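You operate a simulated robot arm through the tools that you are given. There is no shell and no other tool. Be economical: measure what you need, move in short steps, check, and stop when the job is done.

The job below is to be done with a simulated two-armed robot. You get a single attempt, and the scene is never put back.

Task
Spray helium at the window cap's clamp; press OK if the leak rate stays under 1.0E-9, else FAIL.
Fine: press ZERO once first; probe back in its holder and the knob on the can shut before you press. Set down upright: helium probe. Where these are worked on the way, their far stop is far enough and under half their travel is too little: knob on the helium can.

The check looks at the end state, three seconds after you hand in, the way a careful person would. Anything else that was tipped, shoved, dropped, spilled or broken makes it a failure. Lids that push on must go on centred and level and be pressed home; caps that screw on are set level and turned clockwise until they are tight.

Robot
Two 7-joint arms with three-finger grippers on one trunk, on a base that drives. Base frame: it is fixed to the floor where the robot stands at the start and does not move with it; the origin is under the middle of the robot, x ahead of it, y to its left, z up. Readings come in mm, rad, newtons and seconds.
The left shoulder is at the start at [19, 132, 1272], the right one opposite. With the tool pointing down near the work surface each hand reaches from about 280 to 680 mm from the robot's upright axis, wherever it stands, measured 20 degrees to its own side. Places, roughly: blue zero button [800, -100, 1000]; cal knob [700, -300, 900]; grey valve of the leak detector [900, -500, 1000]; knob on the helium can [800, -600, 1100]; leak rate screen [900, -200, 1100]; port on the leak detector [900, -400, 900]; power switch of the leak detector [800, -200, 1000]; range knob of the leak detector [800, 0, 1000]; teal valve of the leak detector [700, -500, 1000]; test switch of the leak detector [800, -100, 1000]; wing nut of the left clamp on the tube [600, -300, 1000]; wing nut of the middle clamp on the tube [600, -400, 1000]; wing nut of the right clamp on the tube [600, -500, 1000]; wing nut on the port on the leak detector [900, -300, 1000]. Payload 2.2 kg a hand.
Tool frame (each hand has its own): the origin (TCP) lies between the finger pads and is the grasp point; the fingertips stand 28 mm ahead of it; z points along the fingers, y is the line along which they close. The gripper opens to 102 mm. The gripper's body begins 71 mm behind the TCP.
Orientation is that of the tool frame in the base frame, as [roll, pitch, yaw] about the fixed x, y, z axes, in that order (R = Rz(yaw) Ry(pitch) Rx(roll)). With the fingers straight down and closing along the base's y, the tool's x points along the base's -x, its y along +y and its z along -z.

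Tools
- The arms move only by the tool drive_tool. It takes "left_rows", "right_rows" or both (then of equal length, played together; a hand with none holds still); each is a list of rows, each a list of 6 numbers: the shift along the base's x, y, z in mm, then the turn, a rotation vector about the base's x, y, z in rad. In form: [[tx, ty, tz, ax, ay, az], ...]. A call has 1 to 8 rows; each row is the pose to reach, as a shift and turn from the pose commanded when the call began. "left_fingers" and "right_fingers" are, for a hand that has rows, the opening in per cent of the stroke, from 0 (shut) to 100 (fully open), set as the call begins (left out, the last holds). Rows are played at 5 a second. More than 50 mm and 0.15 rad between two rows, or a gripper value outside its range, and nothing of the call is played. Where a pose cannot be reached the arm comes as near as it can. A force on the tool above 40 N (or 10 N above the force at the start of the call, whichever is more), or a blocked arm, ends the call early, and 0.2 s more pass. Each finger halts on what it meets, pressing with about 27 N; the grip force reading is that of the motor and also rises with nothing between the fingers. The clock runs only during rows and for 0.2 s after the last one: add rows that repeat a pose to give the fingers time. It gives the time, the measured TCP pose, the force on the tool (base axes), the opening and the grip force at its end, in the units of the frame above (readings bear some noise), with the torque about the TCP (base axes, N m) and any sound that the robot's microphone picked up, and new pictures: "show" is both (left out), scene, wrist or none (wrist: the cameras of the hands that moved).
- Cameras (640 x 400 px; columns grow to the right, rows downward): "scene" is now at [64.6, -65.6, 1509.1]; the picture's right is [-0.51, -0.86, -0.03], its down [-0.39, 0.27, -0.88] and it looks along [0.77, -0.44, -0.47] (base axes); focal length 214 px, centre (320, 200). "left" rides on the left gripper at [72, 38, -86] in its tool frame; the picture's right is [-0.47, 0.89, 0.00], its down [-0.60, -0.32, -0.73] and it looks along [-0.65, -0.34, 0.68] (tool axes); focal length 256 px, centre (320, 200). "right" rides on the right gripper at [69, 44, -86] in its tool frame; the picture's right is [-0.53, 0.85, 0.00], its down [-0.58, -0.36, -0.73] and it looks along [-0.62, -0.39, 0.68] (tool axes); focal length 256 px, centre (320, 200). There is no depth. A picture from a camera that has moved, and an enlarged one, comes with that camera's place and axes in the base frame and with its lens.
- lift_body(by): slides the trunk up (or, below 0, down) by that many mm; the arms and the scene camera ride with it, the base frame stays. It gives what a move gives, with no picture.
- steer(legs): drives the robot by 1 to 6 legs, each [ahead, left, turn to the left] in mm, mm and rad, along the robot's own axes; the way and the turn of a leg run together, so that a leg with both is an arc; at most 1500 mm and 3.142 rad a leg. The arms and the cameras ride along, it lands a little off, and it stops where it bumps. It gives what a move gives, and a new picture of the scene camera.
- aim_head(pan, tilt): turns the head with the scene camera to pan (to the left, within 1.501 rad either way) and tilt (down, from -0.506 to 1.204), counted from straight ahead of the robot. It gives what a move gives, and a new picture of the scene camera.
- zoom(camera, box): a new picture of the part [left, top, right, bottom] of that camera's present view, enlarged. It takes no simulated time.
- finish_job(): hands the job in; it is judged then, once.

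Go step by step. Nothing tells you exact positions but the pictures and the camera data: compare them with the known pose of the tool, close in by small moves and look again before you grip or let go. The budget is 120 turns and 260 pictures, counting those below and the enlarged ones. Unless the task says otherwise, let go and move clear before handing in, and close with one line.

The tools are called as name(argument=value, ...) on one line, values as JSON. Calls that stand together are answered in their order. drive_tool: Moves the arms, as the interface text tells. Its arguments: {"type":"object","properties":{"left_rows":{"type":"array","items":{"type":"array","items":{"type":"number"}}},"left_fingers":{"type":"number"},"right_rows":{"type":"array","items":{"type":"array","items":{"type":"number"}}},"right_fingers":{"type":"number"},"show":{"type":"string","enum":["both","scene","wrist","none"]}},"required":[]} The other tools are called the same way: lift_body (by) slides the trunk up or down; steer (legs) drives the base; aim_head (pan, tilt) turns the head that bears the scene camera; zoom (camera, box) takes an enlarged picture of a part of a camera's view; finish_job () hands the job in.

At the start:

```text
time_s: 0.0
left_eef_pos: [344.9, -89.3, 993.3]
left_tool_rot: [3.135, -0.03, 3.132]
left_force: [0.0, -0.9, -0.2]
left_wrist_torque: [0.03, 0.0, -0.01]
left_grip_width: 102.0
left_grip_force: 0.0
right_eef_pos: [259.2, -357.9, 1451.2]
right_tool_rot: [3.13, 0.043, -3.14]
right_force: [0.1, 0.4, 0.1]
right_wrist_torque: [0.0, -0.01, 0.01]
right_grip_width: 102.0
right_grip_force: 0.0
trunk travel left (down, up): [-806.0, 134.0]
robot x, y, heading: [-1.5, 1.6, 0.003]
head pan, tilt: [-0.536, 0.524]
```

scene: 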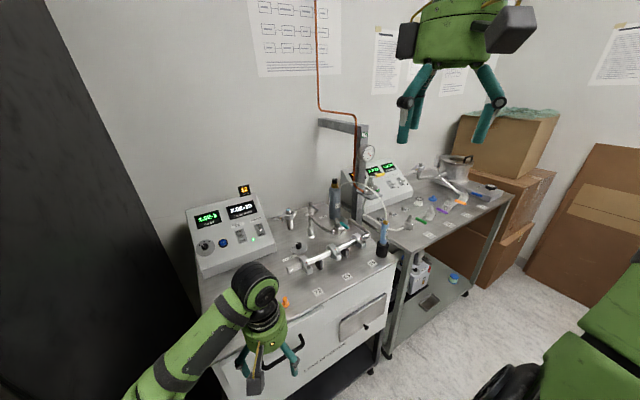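
right: 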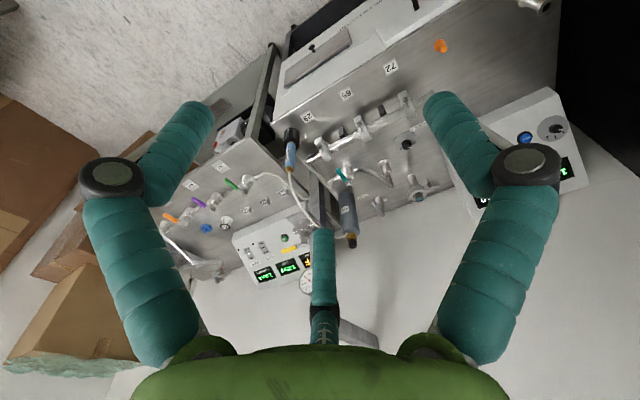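
left: 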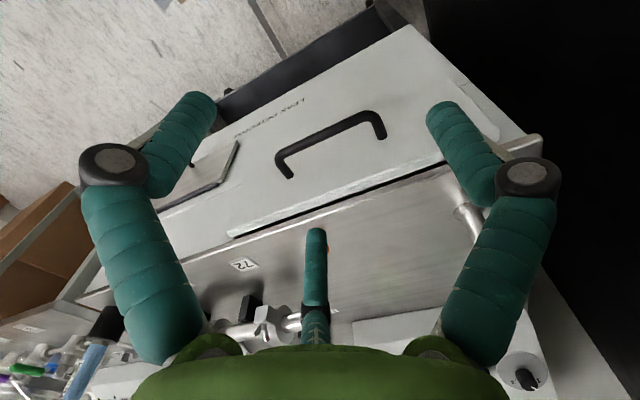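

I see the leak detector console on the left, a test tube with clamps, a helium can with a probe. I'll zoom in to identify parts.

zoom(camera="scene", box=[180, 170, 300, 280])

zoom(camera="scene", box=[270, 170, 410, 300])

zoom(camera="right", box=[250, 40, 450, 260])

```text
3.64 times, centred on (240, 225) of scene
camera zoom: at [64.6, -65.6, 1509.1], right [-0.51, -0.86, -0.03], down [-0.39, 0.27, -0.88], along [0.77, -0.44, -0.47], focal length 780 px, centre (611, 109)
```

zoom: 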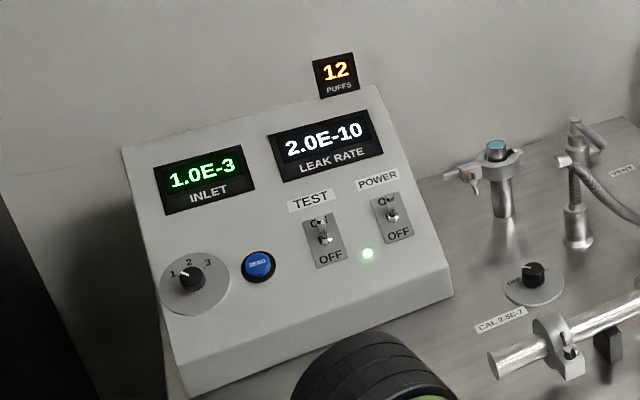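

```text
3.08 times, centred on (340, 235) of scene
camera zoom: at [64.6, -65.6, 1509.1], right [-0.51, -0.86, -0.03], down [-0.39, 0.27, -0.88], along [0.77, -0.44, -0.47], focal length 660 px, centre (258, 92)
```

zoom: 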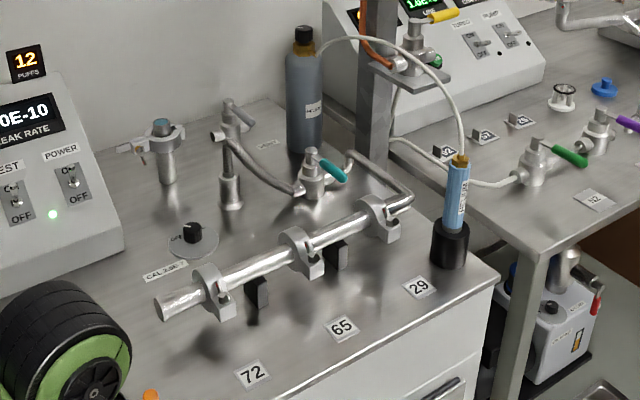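

```text
1.82 times, centred on (350, 150) of right
camera zoom: at [184.4, -314.5, 1535.1], right [0.53, 0.84, 0.03], down [0.54, -0.37, 0.75], along [0.65, -0.38, -0.66], focal length 465 px, centre (266, 291)
```

zoom: 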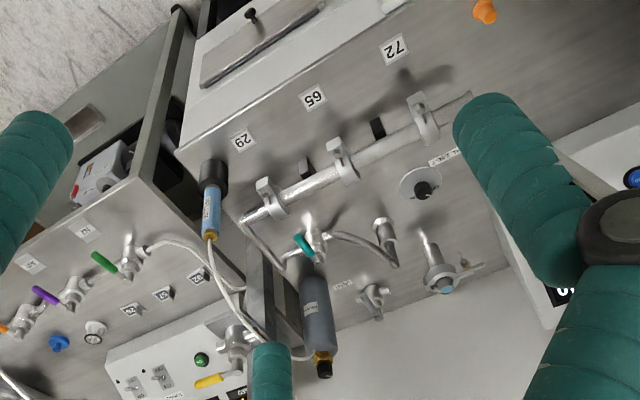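

I need detail: the panel switches, the port's window cap, and where OK/FAIL buttons are.

zoom(camera="scene", box=[215, 215, 275, 255])

zoom(camera="scene", box=[270, 190, 340, 240])

zoom(camera="scene", box=[260, 270, 400, 370])

aim_head(pan=-0.2, tilt=0.6)

```text
10.00 times, centred on (245, 235) of scene
camera zoom: at [64.6, -65.6, 1509.1], right [-0.51, -0.86, -0.03], down [-0.39, 0.27, -0.88], along [0.77, -0.44, -0.47], focal length 2145 px, centre (1070, -150)
```

zoom: 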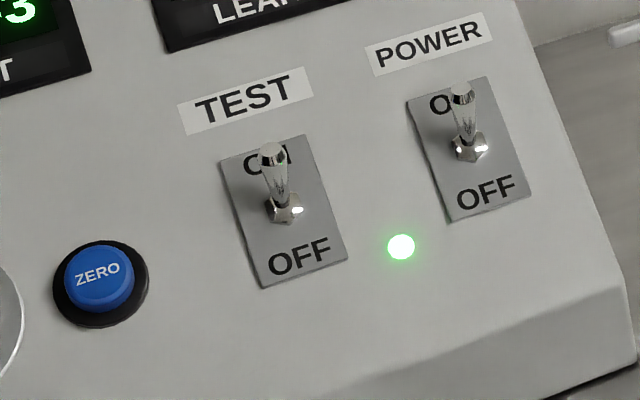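

```text
8.00 times, centred on (305, 215) of scene
camera zoom: at [64.6, -65.6, 1509.1], right [-0.51, -0.86, -0.03], down [-0.39, 0.27, -0.88], along [0.77, -0.44, -0.47], focal length 1716 px, centre (440, 80)
```

zoom: 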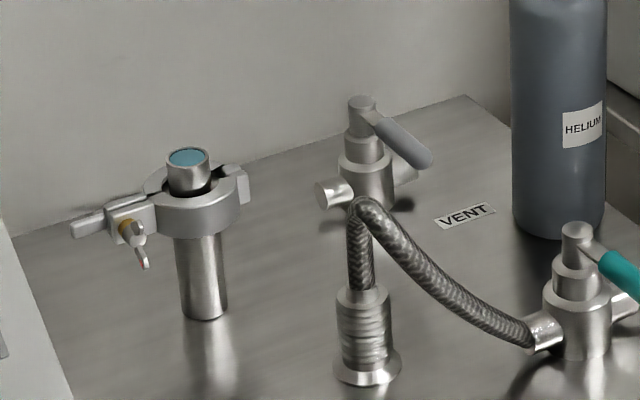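

```text
4.00 times, centred on (330, 320) of scene
camera zoom: at [64.6, -65.6, 1509.1], right [-0.51, -0.86, -0.03], down [-0.39, 0.27, -0.88], along [0.77, -0.44, -0.47], focal length 858 px, centre (280, -280)
```

zoom: 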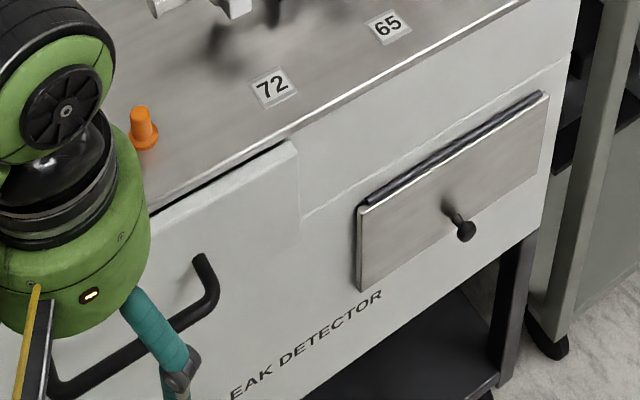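

```text
time_s: 0.8
left_eef_pos: [342.8, -89.5, 994.0]
left_tool_rot: [3.139, -0.03, 3.13]
left_force: [0.2, -0.1, 0.3]
left_wrist_torque: [-0.03, 0.0, 0.01]
left_grip_width: 102.0
left_grip_force: 0.1
right_eef_pos: [258.9, -358.1, 1453.1]
right_tool_rot: [3.132, 0.043, -3.14]
right_force: [-0.4, 0.2, 0.4]
right_wrist_torque: [-0.01, 0.03, -0.01]
right_grip_width: 102.3
right_grip_force: 0.1
trunk travel left (down, up): [-806.0, 134.0]
robot x, y, heading: [-4.6, -2.5, 0.002]
head pan, tilt: [-0.201, 0.6]
camera scene: at [74.3, -34.8, 1503.5], right [-0.2, -0.98, -0.02], down [-0.52, 0.12, -0.85], along [0.83, -0.16, -0.53], focal length 214 px, centre (320, 200)
```

scene: 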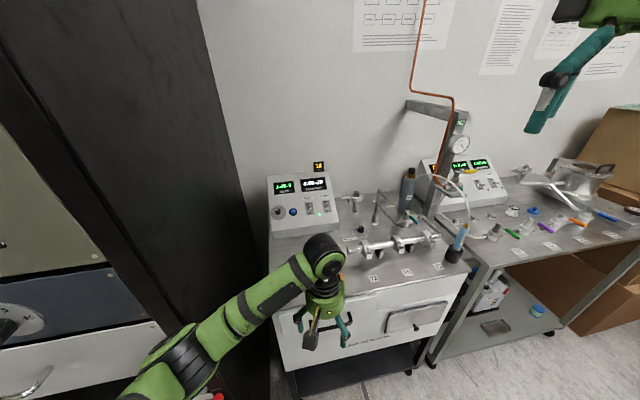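

The OK/FAIL buttons aren't visible; the left arm hides some of the bench. I'll pull the left hand up and back and look.

drive_tool(left_rows=[[-20, 20, 40, 0, 0, 0], [-20, 50, 80, 0, 0, 0], [-20, 90, 100, 0, 0, 0], [-20, 130, 120, 0, 0, 0], [-20, 170, 140, 0, 0, 0], [-20, 210, 150, 0, 0, 0]], show="scene")

zoom(camera="scene", box=[250, 150, 410, 270])

zoom(camera="scene", box=[260, 240, 420, 350])

zoom(camera="scene", box=[400, 140, 600, 270])

```text
time_s: 1.4
left_eef_pos: [254.7, -74.4, 999.0]
left_tool_rot: [-3.127, -0.253, 3.08]
left_force: [5.9, 6.9, -2.2]
left_wrist_torque: [-0.77, 0.65, 0.17]
left_grip_width: 102.0
left_grip_force: 0.0
right_eef_pos: [257.1, -365.5, 1451.0]
right_tool_rot: [3.129, 0.042, 3.139]
right_force: [0.2, 1.5, 0.2]
right_wrist_torque: [-0.1, 0.03, 0.02]
right_grip_width: 102.1
right_grip_force: 0.1
trunk travel left (down, up): [-806.0, 134.0]
robot x, y, heading: [-7.2, -4.5, 0.004]
head pan, tilt: [-0.201, 0.6]
stopped in row 2 (left hand): the arm was blocked; the commanded pose is now the measured one
camera scene: at [74.7, -43.4, 1504.7], right [-0.2, -0.98, -0.02], down [-0.52, 0.13, -0.85], along [0.83, -0.16, -0.53], focal length 214 px, centre (320, 200)
```

scene: 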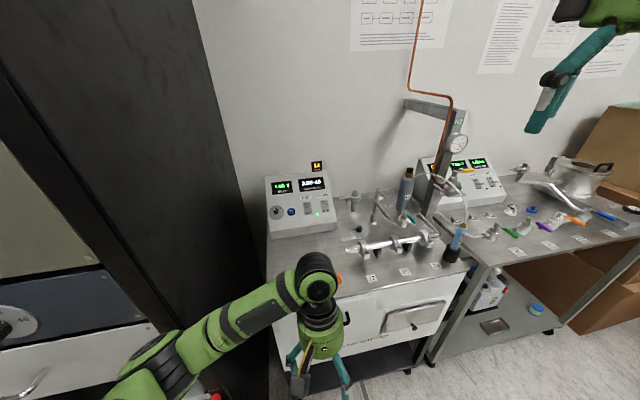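

```text
3.33 times, centred on (330, 210) of scene
camera zoom: at [74.7, -43.4, 1504.7], right [-0.2, -0.98, -0.02], down [-0.52, 0.13, -0.85], along [0.83, -0.16, -0.53], focal length 715 px, centre (287, 167)
```

zoom: 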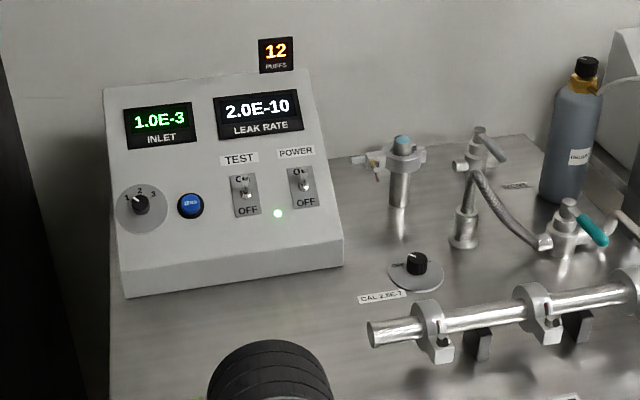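

```text
3.64 times, centred on (340, 295) of scene
camera zoom: at [74.7, -43.4, 1504.7], right [-0.2, -0.98, -0.02], down [-0.52, 0.13, -0.85], along [0.83, -0.16, -0.53], focal length 780 px, centre (247, -146)
```

zoom: 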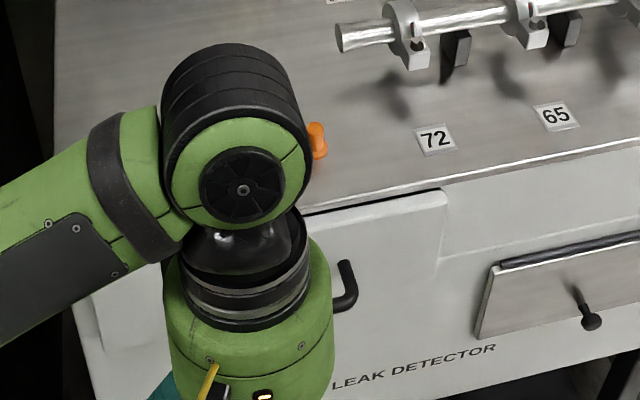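

```text
3.08 times, centred on (500, 205) of scene
camera zoom: at [74.7, -43.4, 1504.7], right [-0.2, -0.98, -0.02], down [-0.52, 0.13, -0.85], along [0.83, -0.16, -0.53], focal length 660 px, centre (-234, 185)
```

zoom: 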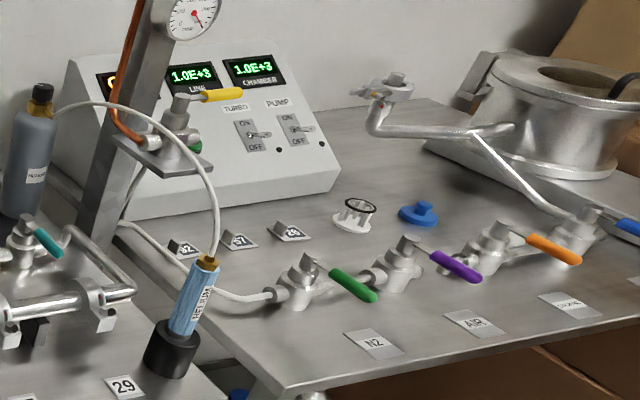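

The left arm blocked; I'll try a straight lift of the hand in small steps.

drive_tool(left_rows=[[10, 0, 30, 0, 0, 0], [20, 0, 60, 0, 0.08, 0], [20, 0, 100, 0, 0.16, 0], [20, 0, 140, 0, 0.22, 0]], show="scene")

```text
time_s: 2.0
left_eef_pos: [223.1, -75.6, 1019.6]
left_tool_rot: [-3.104, -0.529, 3.066]
left_force: [-0.8, -0.4, -0.3]
left_wrist_torque: [0.01, -0.01, 0.01]
left_grip_width: 102.0
left_grip_force: 0.1
right_eef_pos: [257.2, -360.7, 1451.5]
right_tool_rot: [3.13, 0.041, 3.14]
right_force: [0.2, 0.4, 0.3]
right_wrist_torque: [-0.06, -0.02, -0.01]
right_grip_width: 102.0
right_grip_force: 0.1
trunk travel left (down, up): [-806.0, 134.0]
robot x, y, heading: [-5.9, -6.6, -0.003]
head pan, tilt: [-0.201, 0.6]
stopped in row 3 (left hand): the arm was blocked; the commanded pose is now the measured one
camera scene: at [74.5, -39.5, 1505.3], right [-0.2, -0.98, -0.02], down [-0.52, 0.12, -0.85], along [0.83, -0.16, -0.53], focal length 214 px, centre (320, 200)
```

scene: 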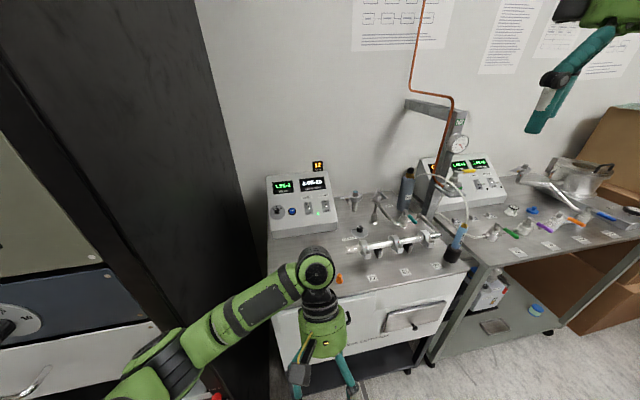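

I tilted the wrong way and came too near to the trunk; I'll straighten the hand and go outward and up.

drive_tool(left_rows=[[25, 0, 10, 0, -0.14, 0], [50, 0, 25, 0, -0.28, 0], [75, 0, 45, 0, -0.4, 0], [95, 0, 75, 0, -0.5, 0], [100, 0, 120, 0, -0.5, 0], [100, 0, 165, 0, -0.5, 0], [100, 20, 205, 0, -0.5, 0], [100, 40, 245, 0, -0.5, 0]], show="scene")

```text
time_s: 2.8
left_eef_pos: [236.7, -73.2, 1009.2]
left_tool_rot: [-3.108, -0.384, 3.064]
left_force: [0.5, 0.3, -0.1]
left_wrist_torque: [-0.01, -0.01, -0.03]
left_grip_width: 101.8
left_grip_force: 0.1
right_eef_pos: [260.7, -356.9, 1453.0]
right_tool_rot: [3.133, 0.037, 3.142]
right_force: [-0.2, -0.4, 0.1]
right_wrist_torque: [-0.05, -0.02, 0.05]
right_grip_width: 101.8
right_grip_force: 0.1
trunk travel left (down, up): [-806.0, 134.0]
robot x, y, heading: [-8.9, -3.3, -0.0]
head pan, tilt: [-0.201, 0.6]
stopped in row 3 (left hand): the arm was blocked; the commanded pose is now the measured one
camera scene: at [75.4, -35.1, 1505.3], right [-0.2, -0.98, -0.02], down [-0.52, 0.12, -0.84], along [0.83, -0.16, -0.53], focal length 214 px, centre (320, 200)
```

scene: 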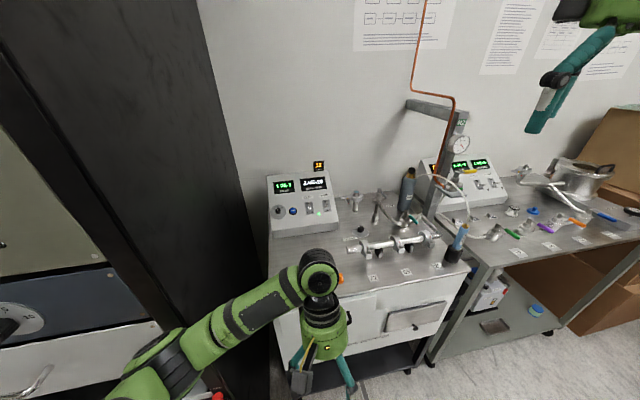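

The arm is blocked somewhere at the elbow; I'll back the robot up to free it.

steer(legs=[[-200, 0, 0]])

drive_tool(left_rows=[[20, 0, 0, 0, -0.13, 0], [40, 0, 0, 0, -0.26, 0], [60, 0, 10, 0, -0.35, 0], [80, 0, 40, 0, -0.35, 0], [100, 0, 80, 0, -0.35, 0], [100, 0, 120, 0, -0.35, 0], [100, 0, 160, 0, -0.35, 0]], show="scene")

```text
time_s: 4.4
left_eef_pos: [79.6, -63.2, 996.6]
left_tool_rot: [-3.101, -0.422, 3.075]
left_force: [-0.6, -0.2, 0.0]
left_wrist_torque: [-0.01, 0.03, 0.01]
left_grip_width: 102.3
left_grip_force: 0.1
right_eef_pos: [118.1, -345.9, 1441.9]
right_tool_rot: [-3.141, -0.004, -3.14]
right_force: [0.3, 0.1, -0.1]
right_wrist_torque: [-0.02, 0.02, 0.0]
right_grip_width: 102.1
right_grip_force: 0.1
trunk travel left (down, up): [-806.0, 134.0]
robot x, y, heading: [-205.8, -2.7, 0.004]
head pan, tilt: [-0.201, 0.6]
camera scene: at [-64.0, -22.7, 1498.4], right [-0.2, -0.98, 0.0], down [-0.56, 0.11, -0.82], along [0.81, -0.16, -0.57], focal length 214 px, centre (320, 200)
```

scene: 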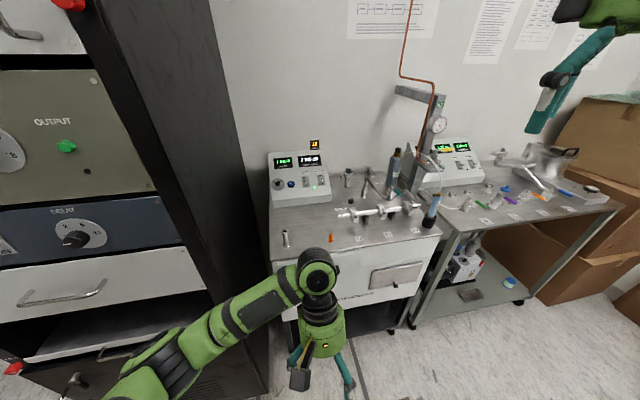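

```text
time_s: 6.0
left_eef_pos: [177.6, -61.8, 1158.6]
left_tool_rot: [-3.123, -0.071, 3.079]
left_force: [-0.7, -0.1, -0.1]
left_wrist_torque: [0.03, -0.02, 0.01]
left_grip_width: 102.0
left_grip_force: 0.1
right_eef_pos: [114.5, -345.2, 1443.3]
right_tool_rot: [-3.141, -0.001, -3.14]
right_force: [-0.4, 0.4, -0.1]
right_wrist_torque: [-0.01, -0.03, 0.01]
right_grip_width: 101.9
right_grip_force: 0.1
trunk travel left (down, up): [-806.0, 134.0]
robot x, y, heading: [-204.3, -6.8, 0.001]
head pan, tilt: [-0.201, 0.6]
camera scene: at [-68.6, -22.6, 1498.8], right [-0.2, -0.98, 0.0], down [-0.55, 0.11, -0.83], along [0.81, -0.16, -0.56], focal length 214 px, centre (320, 200)
```

scene: 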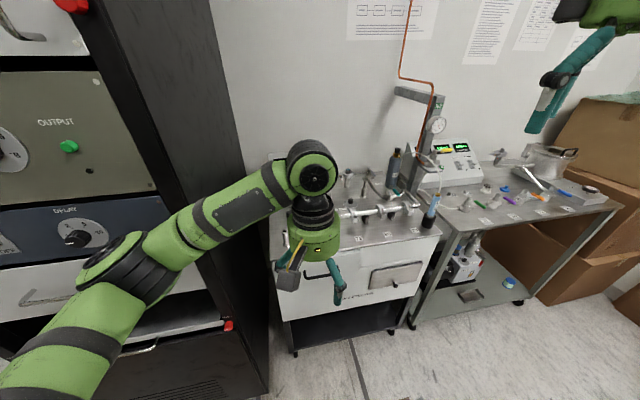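

Arm is free. I'll lift it further out of view and look around for the OK/FAIL buttons.

drive_tool(left_rows=[[0, 30, 40, 0, 0, 0], [0, 60, 80, 0, 0, 0], [0, 90, 120, 0, 0, 0], [0, 120, 160, 0, 0, 0], [0, 150, 200, 0, 0, 0], [0, 180, 240, 0, 0, 0], [0, 200, 280, 0, 0, 0]], show="none")

aim_head(pan=-0.3, tilt=0.6)

zoom(camera="scene", box=[280, 120, 500, 260])

aim_head(pan=-1.0, tilt=0.5)

aim_head(pan=0.6, tilt=0.4)

```text
time_s: 7.6
left_eef_pos: [177.8, 137.5, 1436.7]
left_tool_rot: [-3.122, -0.07, 3.077]
left_force: [-1.2, 0.3, 0.0]
left_wrist_torque: [-0.02, -0.03, -0.01]
left_grip_width: 101.8
left_grip_force: 0.0
right_eef_pos: [111.3, -345.3, 1443.1]
right_tool_rot: [3.141, 0.002, -3.14]
right_force: [-0.3, -0.6, -0.3]
right_wrist_torque: [0.01, -0.02, 0.04]
right_grip_width: 102.0
right_grip_force: 0.2
trunk travel left (down, up): [-806.0, 134.0]
robot x, y, heading: [-202.3, -1.7, 0.0]
head pan, tilt: [-0.201, 0.6]
```

```text
time_s: 8.2
left_eef_pos: [178.2, 136.5, 1436.6]
left_tool_rot: [-3.125, -0.07, 3.077]
left_force: [-0.4, -0.1, -0.1]
left_wrist_torque: [0.0, -0.01, -0.01]
left_grip_width: 101.9
left_grip_force: 0.1
right_eef_pos: [112.8, -345.3, 1442.4]
right_tool_rot: [3.141, 0.0, -3.14]
right_force: [-0.2, -0.7, 1.0]
right_wrist_torque: [-0.01, -0.01, 0.0]
right_grip_width: 101.8
right_grip_force: 0.0
trunk travel left (down, up): [-806.0, 134.0]
robot x, y, heading: [-199.4, -5.7, -0.001]
head pan, tilt: [-0.3, 0.6]
camera scene: at [-70.7, -31.4, 1498.8], right [-0.29, -0.96, 0.0], down [-0.54, 0.17, -0.83], along [0.79, -0.24, -0.56], focal length 214 px, centre (320, 200)
```

scene: 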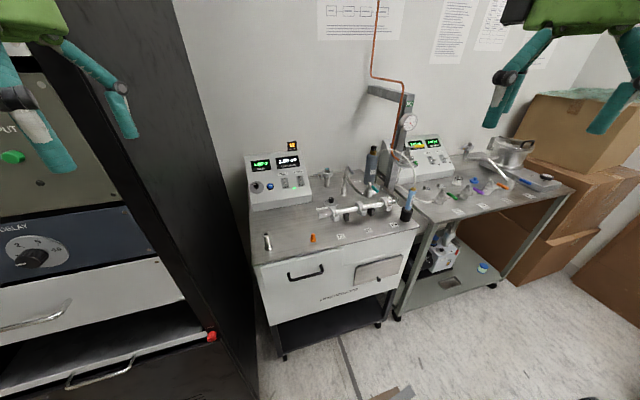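

```text
2.86 times, centred on (390, 190) of scene
camera zoom: at [-70.7, -31.4, 1498.8], right [-0.29, -0.96, 0.0], down [-0.54, 0.17, -0.83], along [0.79, -0.24, -0.56], focal length 613 px, centre (120, 229)
```

zoom: 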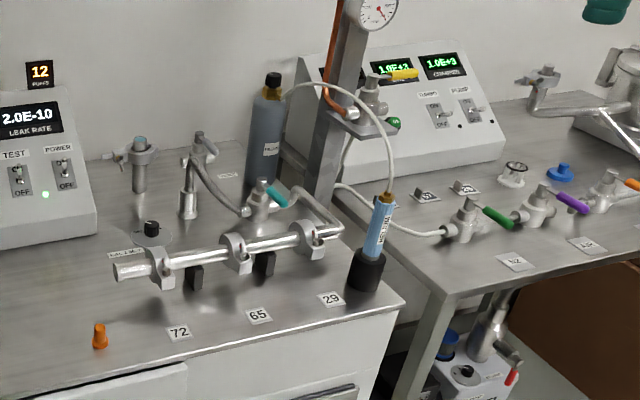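

```text
time_s: 9.3
left_eef_pos: [179.4, 137.2, 1435.5]
left_tool_rot: [-3.125, -0.071, 3.079]
left_force: [0.0, 0.2, 0.5]
left_wrist_torque: [0.01, -0.01, -0.01]
left_grip_width: 101.8
left_grip_force: 0.1
right_eef_pos: [113.7, -344.5, 1443.4]
right_tool_rot: [-3.141, 0.001, -3.14]
right_force: [1.0, -0.1, -0.5]
right_wrist_torque: [-0.01, 0.02, 0.03]
right_grip_width: 102.0
right_grip_force: 0.0
trunk travel left (down, up): [-806.0, 134.0]
robot x, y, heading: [-198.2, -5.7, 0.004]
head pan, tilt: [-1.0, 0.499]
camera scene: at [-104.6, -81.3, 1507.8], right [-0.84, -0.54, 0.0], down [-0.26, 0.4, -0.88], along [0.48, -0.74, -0.48], focal length 214 px, centre (320, 200)
```

scene: 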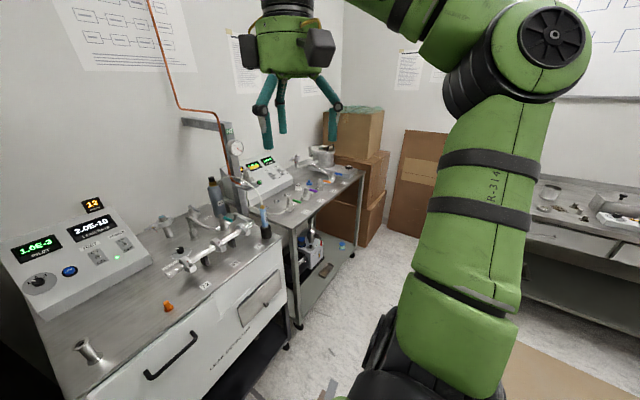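

```text
time_s: 11.0
left_eef_pos: [179.3, 137.5, 1436.8]
left_tool_rot: [-3.126, -0.07, 3.077]
left_force: [-0.6, -0.9, 0.1]
left_wrist_torque: [0.01, -0.01, 0.03]
left_grip_width: 102.2
left_grip_force: 0.0
right_eef_pos: [116.0, -345.9, 1442.6]
right_tool_rot: [-3.14, 0.001, -3.141]
right_force: [-0.3, -0.6, 0.2]
right_wrist_torque: [-0.03, -0.01, -0.01]
right_grip_width: 101.9
right_grip_force: 0.1
trunk travel left (down, up): [-806.0, 134.0]
robot x, y, heading: [-201.6, -1.6, 0.006]
head pan, tilt: [0.6, 0.4]
camera scene: at [-77.7, 47.4, 1517.0], right [0.57, -0.82, 0.0], down [-0.32, -0.22, -0.92], along [0.76, 0.52, -0.39], focal length 214 px, centre (320, 200)
```

scene: 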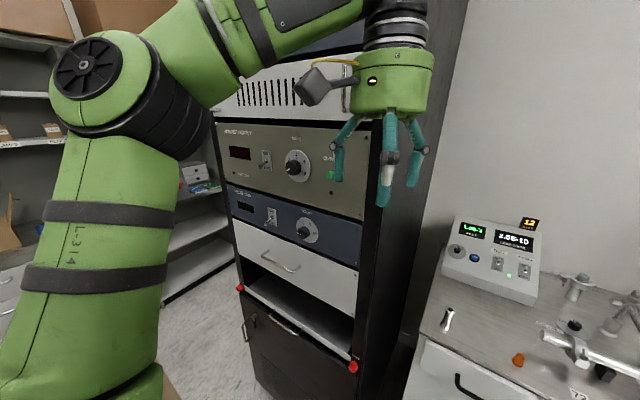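

No OK/FAIL yet; the hatch with a knob on the bench front may cover them. I'll zoom at it and the posters.

aim_head(pan=-0.45, tilt=0.45)

zoom(camera="scene", box=[220, 230, 400, 350])

zoom(camera="scene", box=[250, 0, 400, 100])

```text
time_s: 12.3
left_eef_pos: [178.1, 138.1, 1434.8]
left_tool_rot: [-3.125, -0.07, 3.079]
left_force: [0.4, -0.2, 0.1]
left_wrist_torque: [0.04, -0.03, 0.02]
left_grip_width: 102.3
left_grip_force: 0.1
right_eef_pos: [113.3, -345.1, 1442.1]
right_tool_rot: [-3.141, 0.0, -3.14]
right_force: [-0.2, -1.0, 0.2]
right_wrist_torque: [-0.01, 0.02, 0.01]
right_grip_width: 101.9
right_grip_force: 0.0
trunk travel left (down, up): [-806.0, 134.0]
robot x, y, heading: [-203.3, -1.8, 0.003]
head pan, tilt: [-0.45, 0.45]
camera scene: at [-71.2, -44.8, 1512.3], right [-0.43, -0.9, 0.0], down [-0.39, 0.19, -0.9], along [0.81, -0.39, -0.44], focal length 214 px, centre (320, 200)
```

scene: 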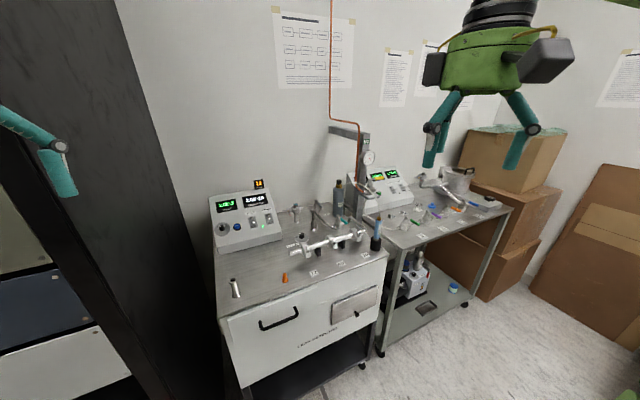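

```text
3.33 times, centred on (310, 290) of scene
camera zoom: at [-71.2, -44.8, 1512.3], right [-0.43, -0.9, 0.0], down [-0.39, 0.19, -0.9], along [0.81, -0.39, -0.44], focal length 715 px, centre (353, -100)
```

zoom: 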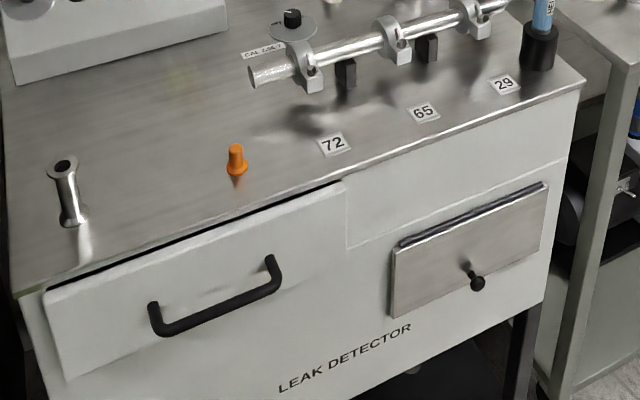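

```text
4.00 times, centred on (325, 50) of scene
camera zoom: at [-71.2, -44.8, 1512.3], right [-0.43, -0.9, 0.0], down [-0.39, 0.19, -0.9], along [0.81, -0.39, -0.44], focal length 858 px, centre (300, 800)
```

zoom: 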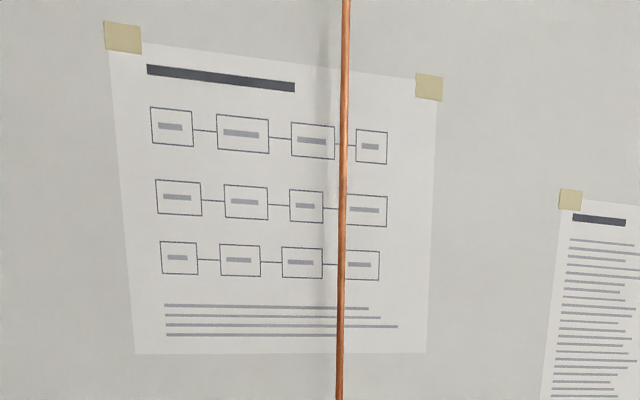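

The hatch at the front right probably covers OK/FAIL. I'll tuck the left hand in, shift right away from the rack, and drive closer.

drive_tool(left_rows=[[-40, 0, 0, 0, 0, 0], [-80, 0, 0, 0, 0, 0]], show="none")

steer(legs=[[0, -200, 0], [260, 0, 0]])

```text
time_s: 12.9
left_eef_pos: [96.1, 139.6, 1438.9]
left_tool_rot: [-3.123, -0.069, 3.081]
left_force: [-0.3, 0.1, 0.1]
left_wrist_torque: [-0.01, -0.08, -0.03]
left_grip_width: 102.1
left_grip_force: 0.1
right_eef_pos: [110.5, -343.2, 1443.0]
right_tool_rot: [-3.141, 0.001, -3.14]
right_force: [-0.2, -0.2, 0.1]
right_wrist_torque: [-0.03, -0.05, 0.0]
right_grip_width: 102.0
right_grip_force: 0.1
trunk travel left (down, up): [-806.0, 134.0]
robot x, y, heading: [-203.6, -1.7, -0.003]
head pan, tilt: [-0.45, 0.45]
```

```text
time_s: 16.0
left_eef_pos: [358.6, -67.8, 1438.7]
left_tool_rot: [-3.122, -0.067, 3.073]
left_force: [0.0, -0.2, 0.2]
left_wrist_torque: [0.0, -0.03, 0.01]
left_grip_width: 102.1
left_grip_force: 0.2
right_eef_pos: [370.1, -550.9, 1443.7]
right_tool_rot: [3.141, 0.001, 3.135]
right_force: [-1.5, 0.0, -0.2]
right_wrist_torque: [0.0, -0.04, -0.01]
right_grip_width: 102.3
right_grip_force: 0.1
trunk travel left (down, up): [-806.0, 134.0]
robot x, y, heading: [58.1, -208.1, -0.004]
head pan, tilt: [-0.45, 0.45]
camera scene: at [186.8, -249.8, 1512.6], right [-0.44, -0.9, 0.0], down [-0.39, 0.19, -0.9], along [0.81, -0.4, -0.43], focal length 214 px, centre (320, 200)
```

scene: 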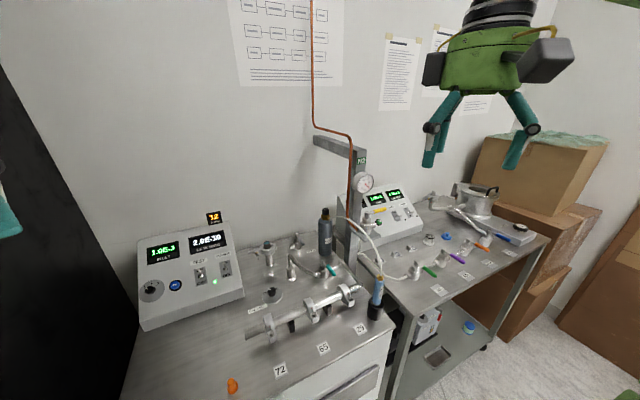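

Good vantage. I'll zoom for precise triangulation of the parts.

zoom(camera="scene", box=[130, 200, 290, 330])

zoom(camera="scene", box=[240, 190, 400, 320])

aim_head(pan=-0.55, tilt=0.95)

zoom(camera="scene", box=[220, 180, 420, 340])

```text
3.08 times, centred on (210, 265) of scene
camera zoom: at [186.8, -249.8, 1512.6], right [-0.44, -0.9, 0.0], down [-0.39, 0.19, -0.9], along [0.81, -0.4, -0.43], focal length 660 px, centre (658, 0)
```

zoom: 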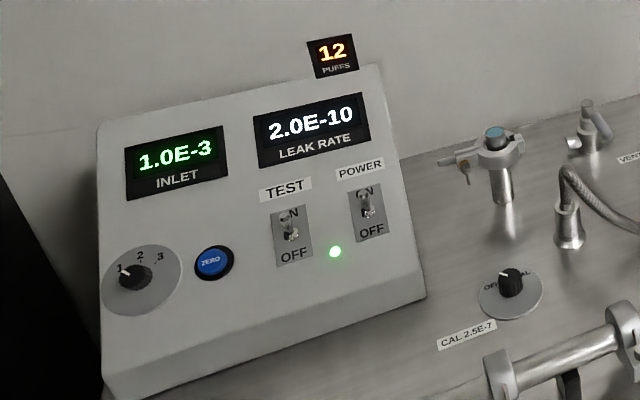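

```text
3.08 times, centred on (320, 255) of scene
camera zoom: at [186.8, -249.8, 1512.6], right [-0.44, -0.9, 0.0], down [-0.39, 0.19, -0.9], along [0.81, -0.4, -0.43], focal length 660 px, centre (320, 31)
```

zoom: 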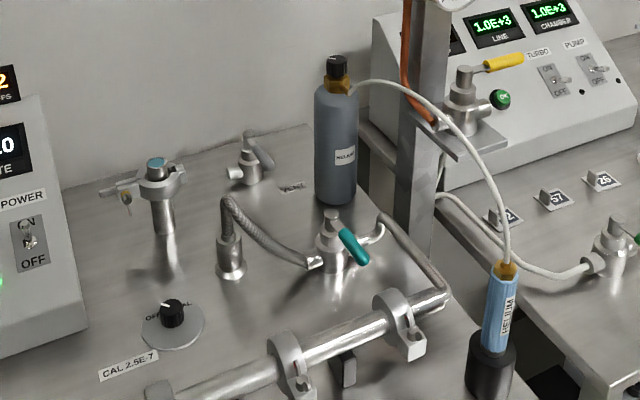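

```text
time_s: 16.9
left_eef_pos: [362.5, -66.5, 1438.1]
left_tool_rot: [-3.125, -0.07, 3.071]
left_force: [0.9, -0.3, 0.4]
left_wrist_torque: [-0.01, 0.0, 0.0]
left_grip_width: 101.8
left_grip_force: 0.0
right_eef_pos: [375.1, -550.8, 1442.9]
right_tool_rot: [-3.141, 0.001, 3.135]
right_force: [0.2, 0.2, 0.2]
right_wrist_torque: [-0.02, 0.0, -0.01]
right_grip_width: 102.1
right_grip_force: 0.1
trunk travel left (down, up): [-806.0, 134.0]
robot x, y, heading: [62.3, -207.4, -0.005]
head pan, tilt: [-0.55, 0.949]
camera scene: at [170.6, -247.2, 1470.3], right [-0.53, -0.85, 0.0], down [-0.69, 0.43, -0.58], along [0.49, -0.31, -0.81], focal length 214 px, centre (320, 200)
```

scene: 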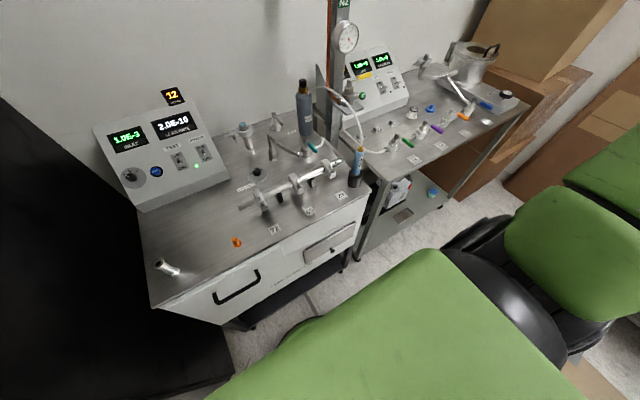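

```text
2.50 times, centred on (320, 260) of scene
camera zoom: at [170.6, -247.2, 1470.3], right [-0.53, -0.85, 0.0], down [-0.69, 0.43, -0.58], along [0.49, -0.31, -0.81], focal length 536 px, centre (320, 50)
```

zoom: 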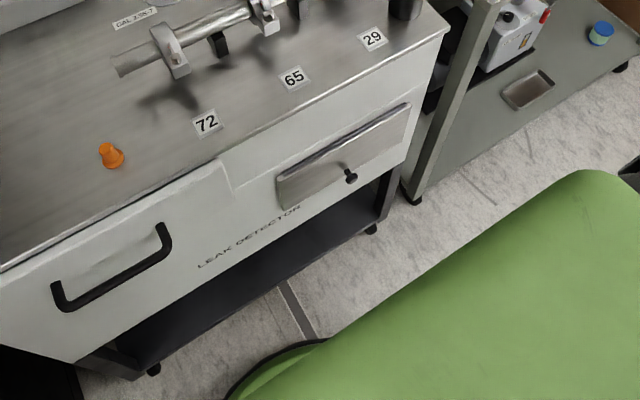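

There is a green button on the mast's shelf; checking whether it says OK and whether FAIL is near.

zoom(camera="scene", box=[300, 50, 420, 130])

zoom(camera="right", box=[150, 30, 470, 330])

```text
5.00 times, centred on (360, 90) of scene
camera zoom: at [170.6, -247.2, 1470.3], right [-0.53, -0.85, 0.0], down [-0.69, 0.43, -0.58], along [0.49, -0.31, -0.81], focal length 1072 px, centre (120, 750)
```

zoom: 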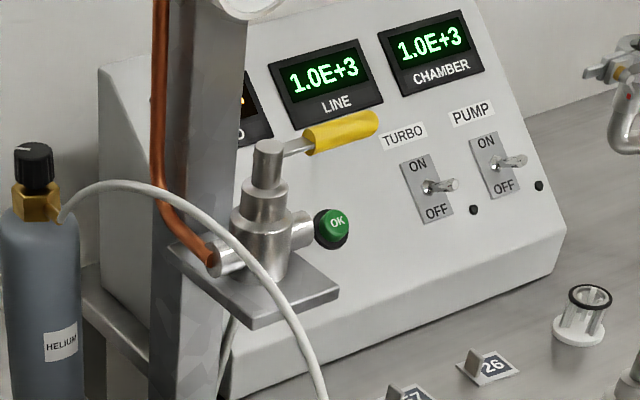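

```text
1.33 times, centred on (310, 180) of right
camera zoom: at [305.9, -505.0, 1529.1], right [0.54, 0.84, 0.0], down [0.57, -0.37, 0.73], along [0.62, -0.39, -0.68], focal length 341 px, centre (333, 227)
```

zoom: 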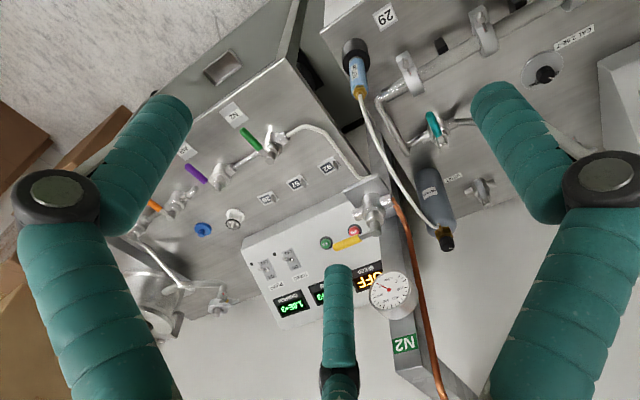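

OK (green) and the red button sit on the second console behind the mast. First ZERO: I'll drive a bit closer and use the left hand.

steer(legs=[[80, 0, 0]])

drive_tool(left_rows=[[30, 0, -40, 0, -0.12, 0], [60, 0, -80, 0, -0.24, 0], [90, 0, -120, 0, -0.36, 0], [120, 0, -155, 0, -0.48, 0], [150, 0, -190, 0, -0.6, 0], [180, 0, -225, 0, -0.7, 0], [210, 0, -260, 0, -0.7, 0]], left_fingers=0, show="both")

```text
time_s: 18.0
left_eef_pos: [407.1, -75.7, 1446.9]
left_tool_rot: [-3.131, -0.041, 3.074]
left_force: [0.0, -0.5, 0.9]
left_wrist_torque: [-0.03, -0.01, 0.01]
left_grip_width: 102.1
left_grip_force: 0.0
right_eef_pos: [420.7, -558.6, 1447.6]
right_tool_rot: [3.134, 0.026, 3.137]
right_force: [-0.1, 0.9, -0.6]
right_wrist_torque: [0.0, 0.01, -0.01]
right_grip_width: 102.1
right_grip_force: 0.2
trunk travel left (down, up): [-806.0, 134.0]
robot x, y, heading: [135.9, -204.9, -0.005]
head pan, tilt: [-0.55, 0.949]
camera scene: at [215.1, -255.7, 1472.2], right [-0.53, -0.85, -0.02], down [-0.68, 0.43, -0.6], along [0.51, -0.3, -0.8], focal length 214 px, centre (320, 200)
```

scene: 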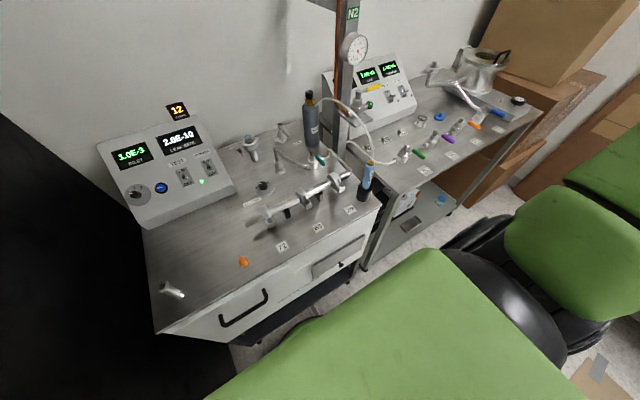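

```text
time_s: 19.8
left_eef_pos: [623.7, -143.6, 1205.7]
left_tool_rot: [3.027, 0.672, 2.98]
left_force: [0.3, -0.6, 0.9]
left_wrist_torque: [0.01, 0.0, -0.01]
left_grip_width: 2.3
left_grip_force: 27.4
right_eef_pos: [417.5, -625.9, 1429.9]
right_tool_rot: [3.086, 0.024, 3.13]
right_force: [-0.9, -0.4, 1.0]
right_wrist_torque: [-0.02, -0.07, -0.01]
right_grip_width: 101.8
right_grip_force: 0.1
trunk travel left (down, up): [-806.0, 134.0]
robot x, y, heading: [133.3, -209.1, -0.008]
head pan, tilt: [-0.55, 0.949]
stopped in row 7 (left hand): the arm was blocked; the commanded pose is now the measured one
camera scene: at [213.9, -323.7, 1468.2], right [-0.53, -0.85, -0.06], down [-0.68, 0.46, -0.57], along [0.51, -0.27, -0.82], focal length 214 px, centre (320, 200)
camera left: at [516.8, -98.1, 1231.2], right [0.44, 0.82, 0.37], down [-0.02, -0.4, 0.92], along [0.9, -0.41, -0.16], focal length 256 px, centre (320, 200)
```

scene: 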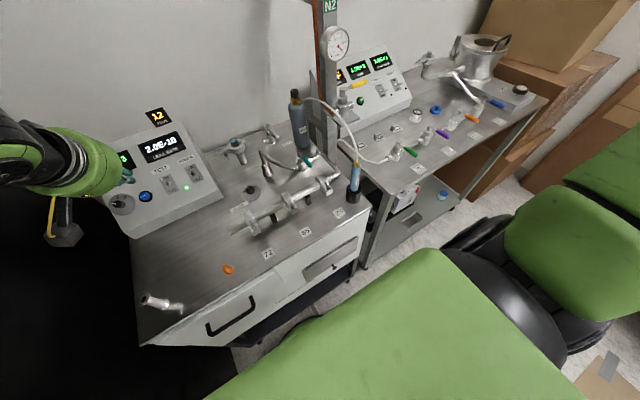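
left: 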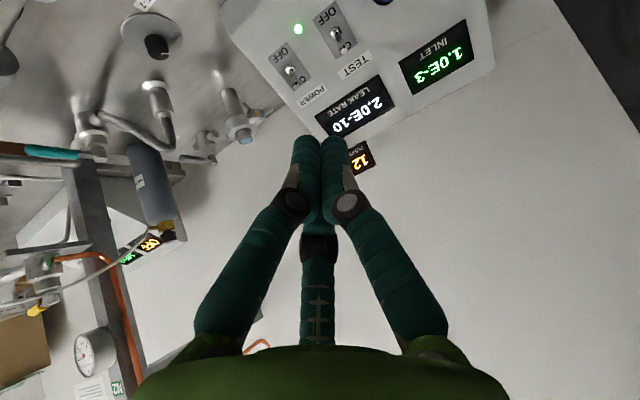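

The left elbow is leaning on the rack and the body tilts. I'll retract the hand, back off, shift right and turn right so the left shoulder comes forward.

drive_tool(left_rows=[[-40, -10, 30, 0, 0, 0], [-80, -20, 60, 0, 0.1, 0], [-120, -30, 100, 0, 0.2, 0], [-150, -40, 140, 0, 0.3, 0]], show="none")

steer(legs=[[-90, 0, 0], [0, -110, 0], [0, 0, -0.5]])

```text
refused: row 1 steps farther than a row can; nothing moved
```

```text
time_s: 20.4
left_eef_pos: [621.7, -147.8, 1207.2]
left_tool_rot: [3.033, 0.676, 2.964]
left_force: [-0.9, -0.4, 0.3]
left_wrist_torque: [0.01, -0.02, 0.02]
left_grip_width: 2.2
left_grip_force: 26.6
right_eef_pos: [415.3, -620.9, 1432.9]
right_tool_rot: [3.096, 0.022, 3.128]
right_force: [-0.6, 0.8, 0.5]
right_wrist_torque: [-0.01, -0.07, 0.01]
right_grip_width: 102.0
right_grip_force: 0.1
trunk travel left (down, up): [-806.0, 134.0]
robot x, y, heading: [128.4, -214.6, -0.015]
head pan, tilt: [-0.55, 0.949]
stopped in leg 1: the robot was blocked; the commanded pose is now the measured one
camera scene: at [212.9, -317.5, 1469.2], right [-0.53, -0.84, -0.05], down [-0.68, 0.46, -0.58], along [0.51, -0.27, -0.82], focal length 214 px, centre (320, 200)
```

scene: 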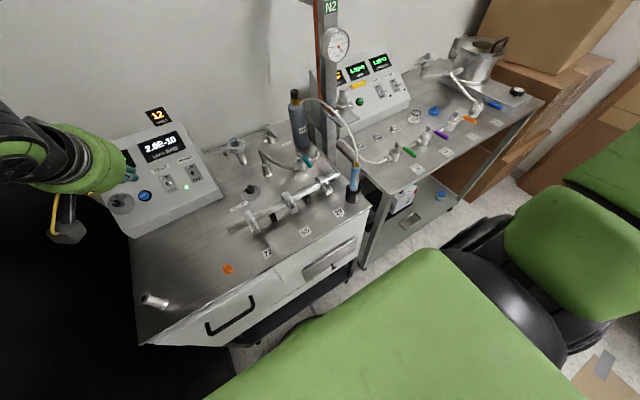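

Blocked because the arm still leans on the rack; I'll retrace the arm path in smaller rows.

drive_tool(left_rows=[[-28, 0, 36, 0, 0, 0], [-56, -5, 72, 0, 0.1, 0], [-84, -10, 108, 0, 0.22, 0], [-112, -15, 144, 0, 0.34, 0], [-140, -20, 180, 0, 0.46, 0], [-168, -25, 215, 0, 0.58, 0]], show="scene")

```text
time_s: 21.8
left_eef_pos: [479.0, -118.1, 1403.5]
left_tool_rot: [-3.12, 0.079, 3.045]
left_force: [-0.6, 0.9, 0.6]
left_wrist_torque: [-0.03, -0.04, 0.0]
left_grip_width: 2.1
left_grip_force: 27.5
right_eef_pos: [449.0, -562.8, 1441.4]
right_tool_rot: [3.135, 0.0, 3.132]
right_force: [-0.4, 0.2, -0.3]
right_wrist_torque: [0.01, 0.03, -0.04]
right_grip_width: 101.7
right_grip_force: 0.1
trunk travel left (down, up): [-806.0, 134.0]
robot x, y, heading: [131.6, -208.4, -0.008]
head pan, tilt: [-0.55, 0.949]
camera scene: at [245.3, -259.0, 1470.6], right [-0.53, -0.85, 0.0], down [-0.69, 0.43, -0.58], along [0.49, -0.3, -0.81], focal length 214 px, centre (320, 200)
```

scene: 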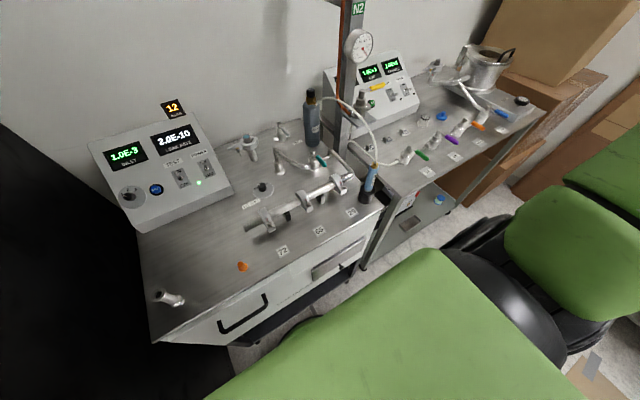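

The lean is gone, so the base itself is free here. Now shift right and turn right.

steer(legs=[[0, -110, 0], [0, 0, -0.5]])

aim_head(pan=0.1, tilt=0.6)

```text
time_s: 24.4
left_eef_pos: [483.8, -401.7, 1402.1]
left_tool_rot: [-3.117, 0.08, 2.549]
left_force: [0.4, 0.3, 0.3]
left_wrist_torque: [0.0, 0.01, 0.02]
left_grip_width: 2.1
left_grip_force: 26.9
right_eef_pos: [244.5, -776.6, 1442.3]
right_tool_rot: [3.141, 0.0, 2.636]
right_force: [0.2, -0.2, -0.4]
right_wrist_torque: [0.03, 0.04, 0.03]
right_grip_width: 102.0
right_grip_force: 0.0
trunk travel left (down, up): [-806.0, 134.0]
robot x, y, heading: [129.6, -328.5, -0.504]
head pan, tilt: [-0.55, 0.949]
camera scene: at [212.0, -413.4, 1470.3], right [-0.87, -0.49, 0.0], down [-0.4, 0.71, -0.58], along [0.29, -0.51, -0.81], focal length 214 px, centre (320, 200)
```

scene: 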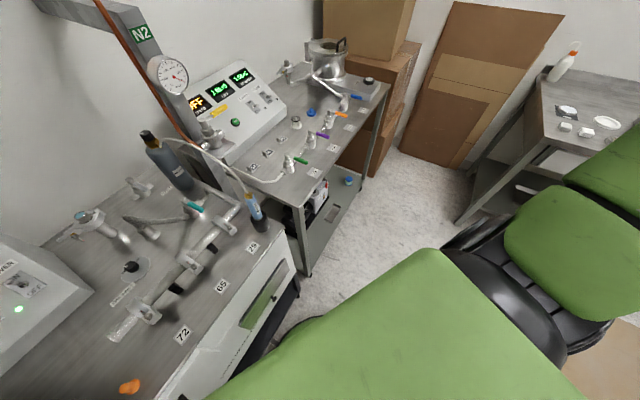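

```text
time_s: 25.5
left_eef_pos: [483.1, -402.0, 1402.8]
left_tool_rot: [-3.118, 0.083, 2.549]
left_force: [-0.8, -0.4, -0.6]
left_wrist_torque: [-0.02, 0.03, -0.01]
left_grip_width: 2.2
left_grip_force: 26.7
right_eef_pos: [243.4, -776.6, 1442.0]
right_tool_rot: [3.14, -0.001, 2.635]
right_force: [0.3, 0.4, -1.1]
right_wrist_torque: [0.01, -0.01, -0.01]
right_grip_width: 102.2
right_grip_force: 0.0
trunk travel left (down, up): [-806.0, 134.0]
robot x, y, heading: [133.5, -324.1, -0.502]
head pan, tilt: [0.099, 0.6]
camera scene: at [256.5, -385.0, 1498.7], right [-0.4, -0.92, 0.0], down [-0.52, 0.22, -0.82], along [0.76, -0.33, -0.57], focal length 214 px, centre (320, 200)
```

scene: 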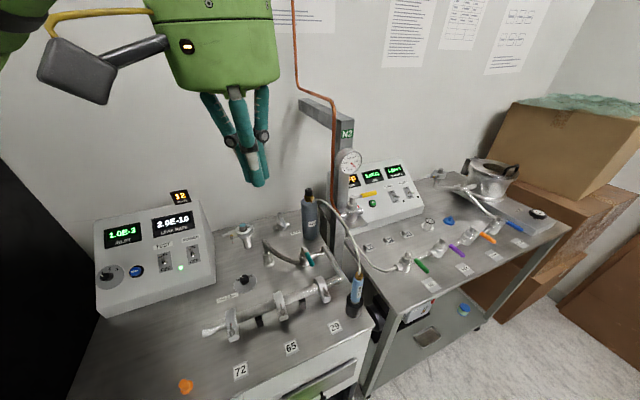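

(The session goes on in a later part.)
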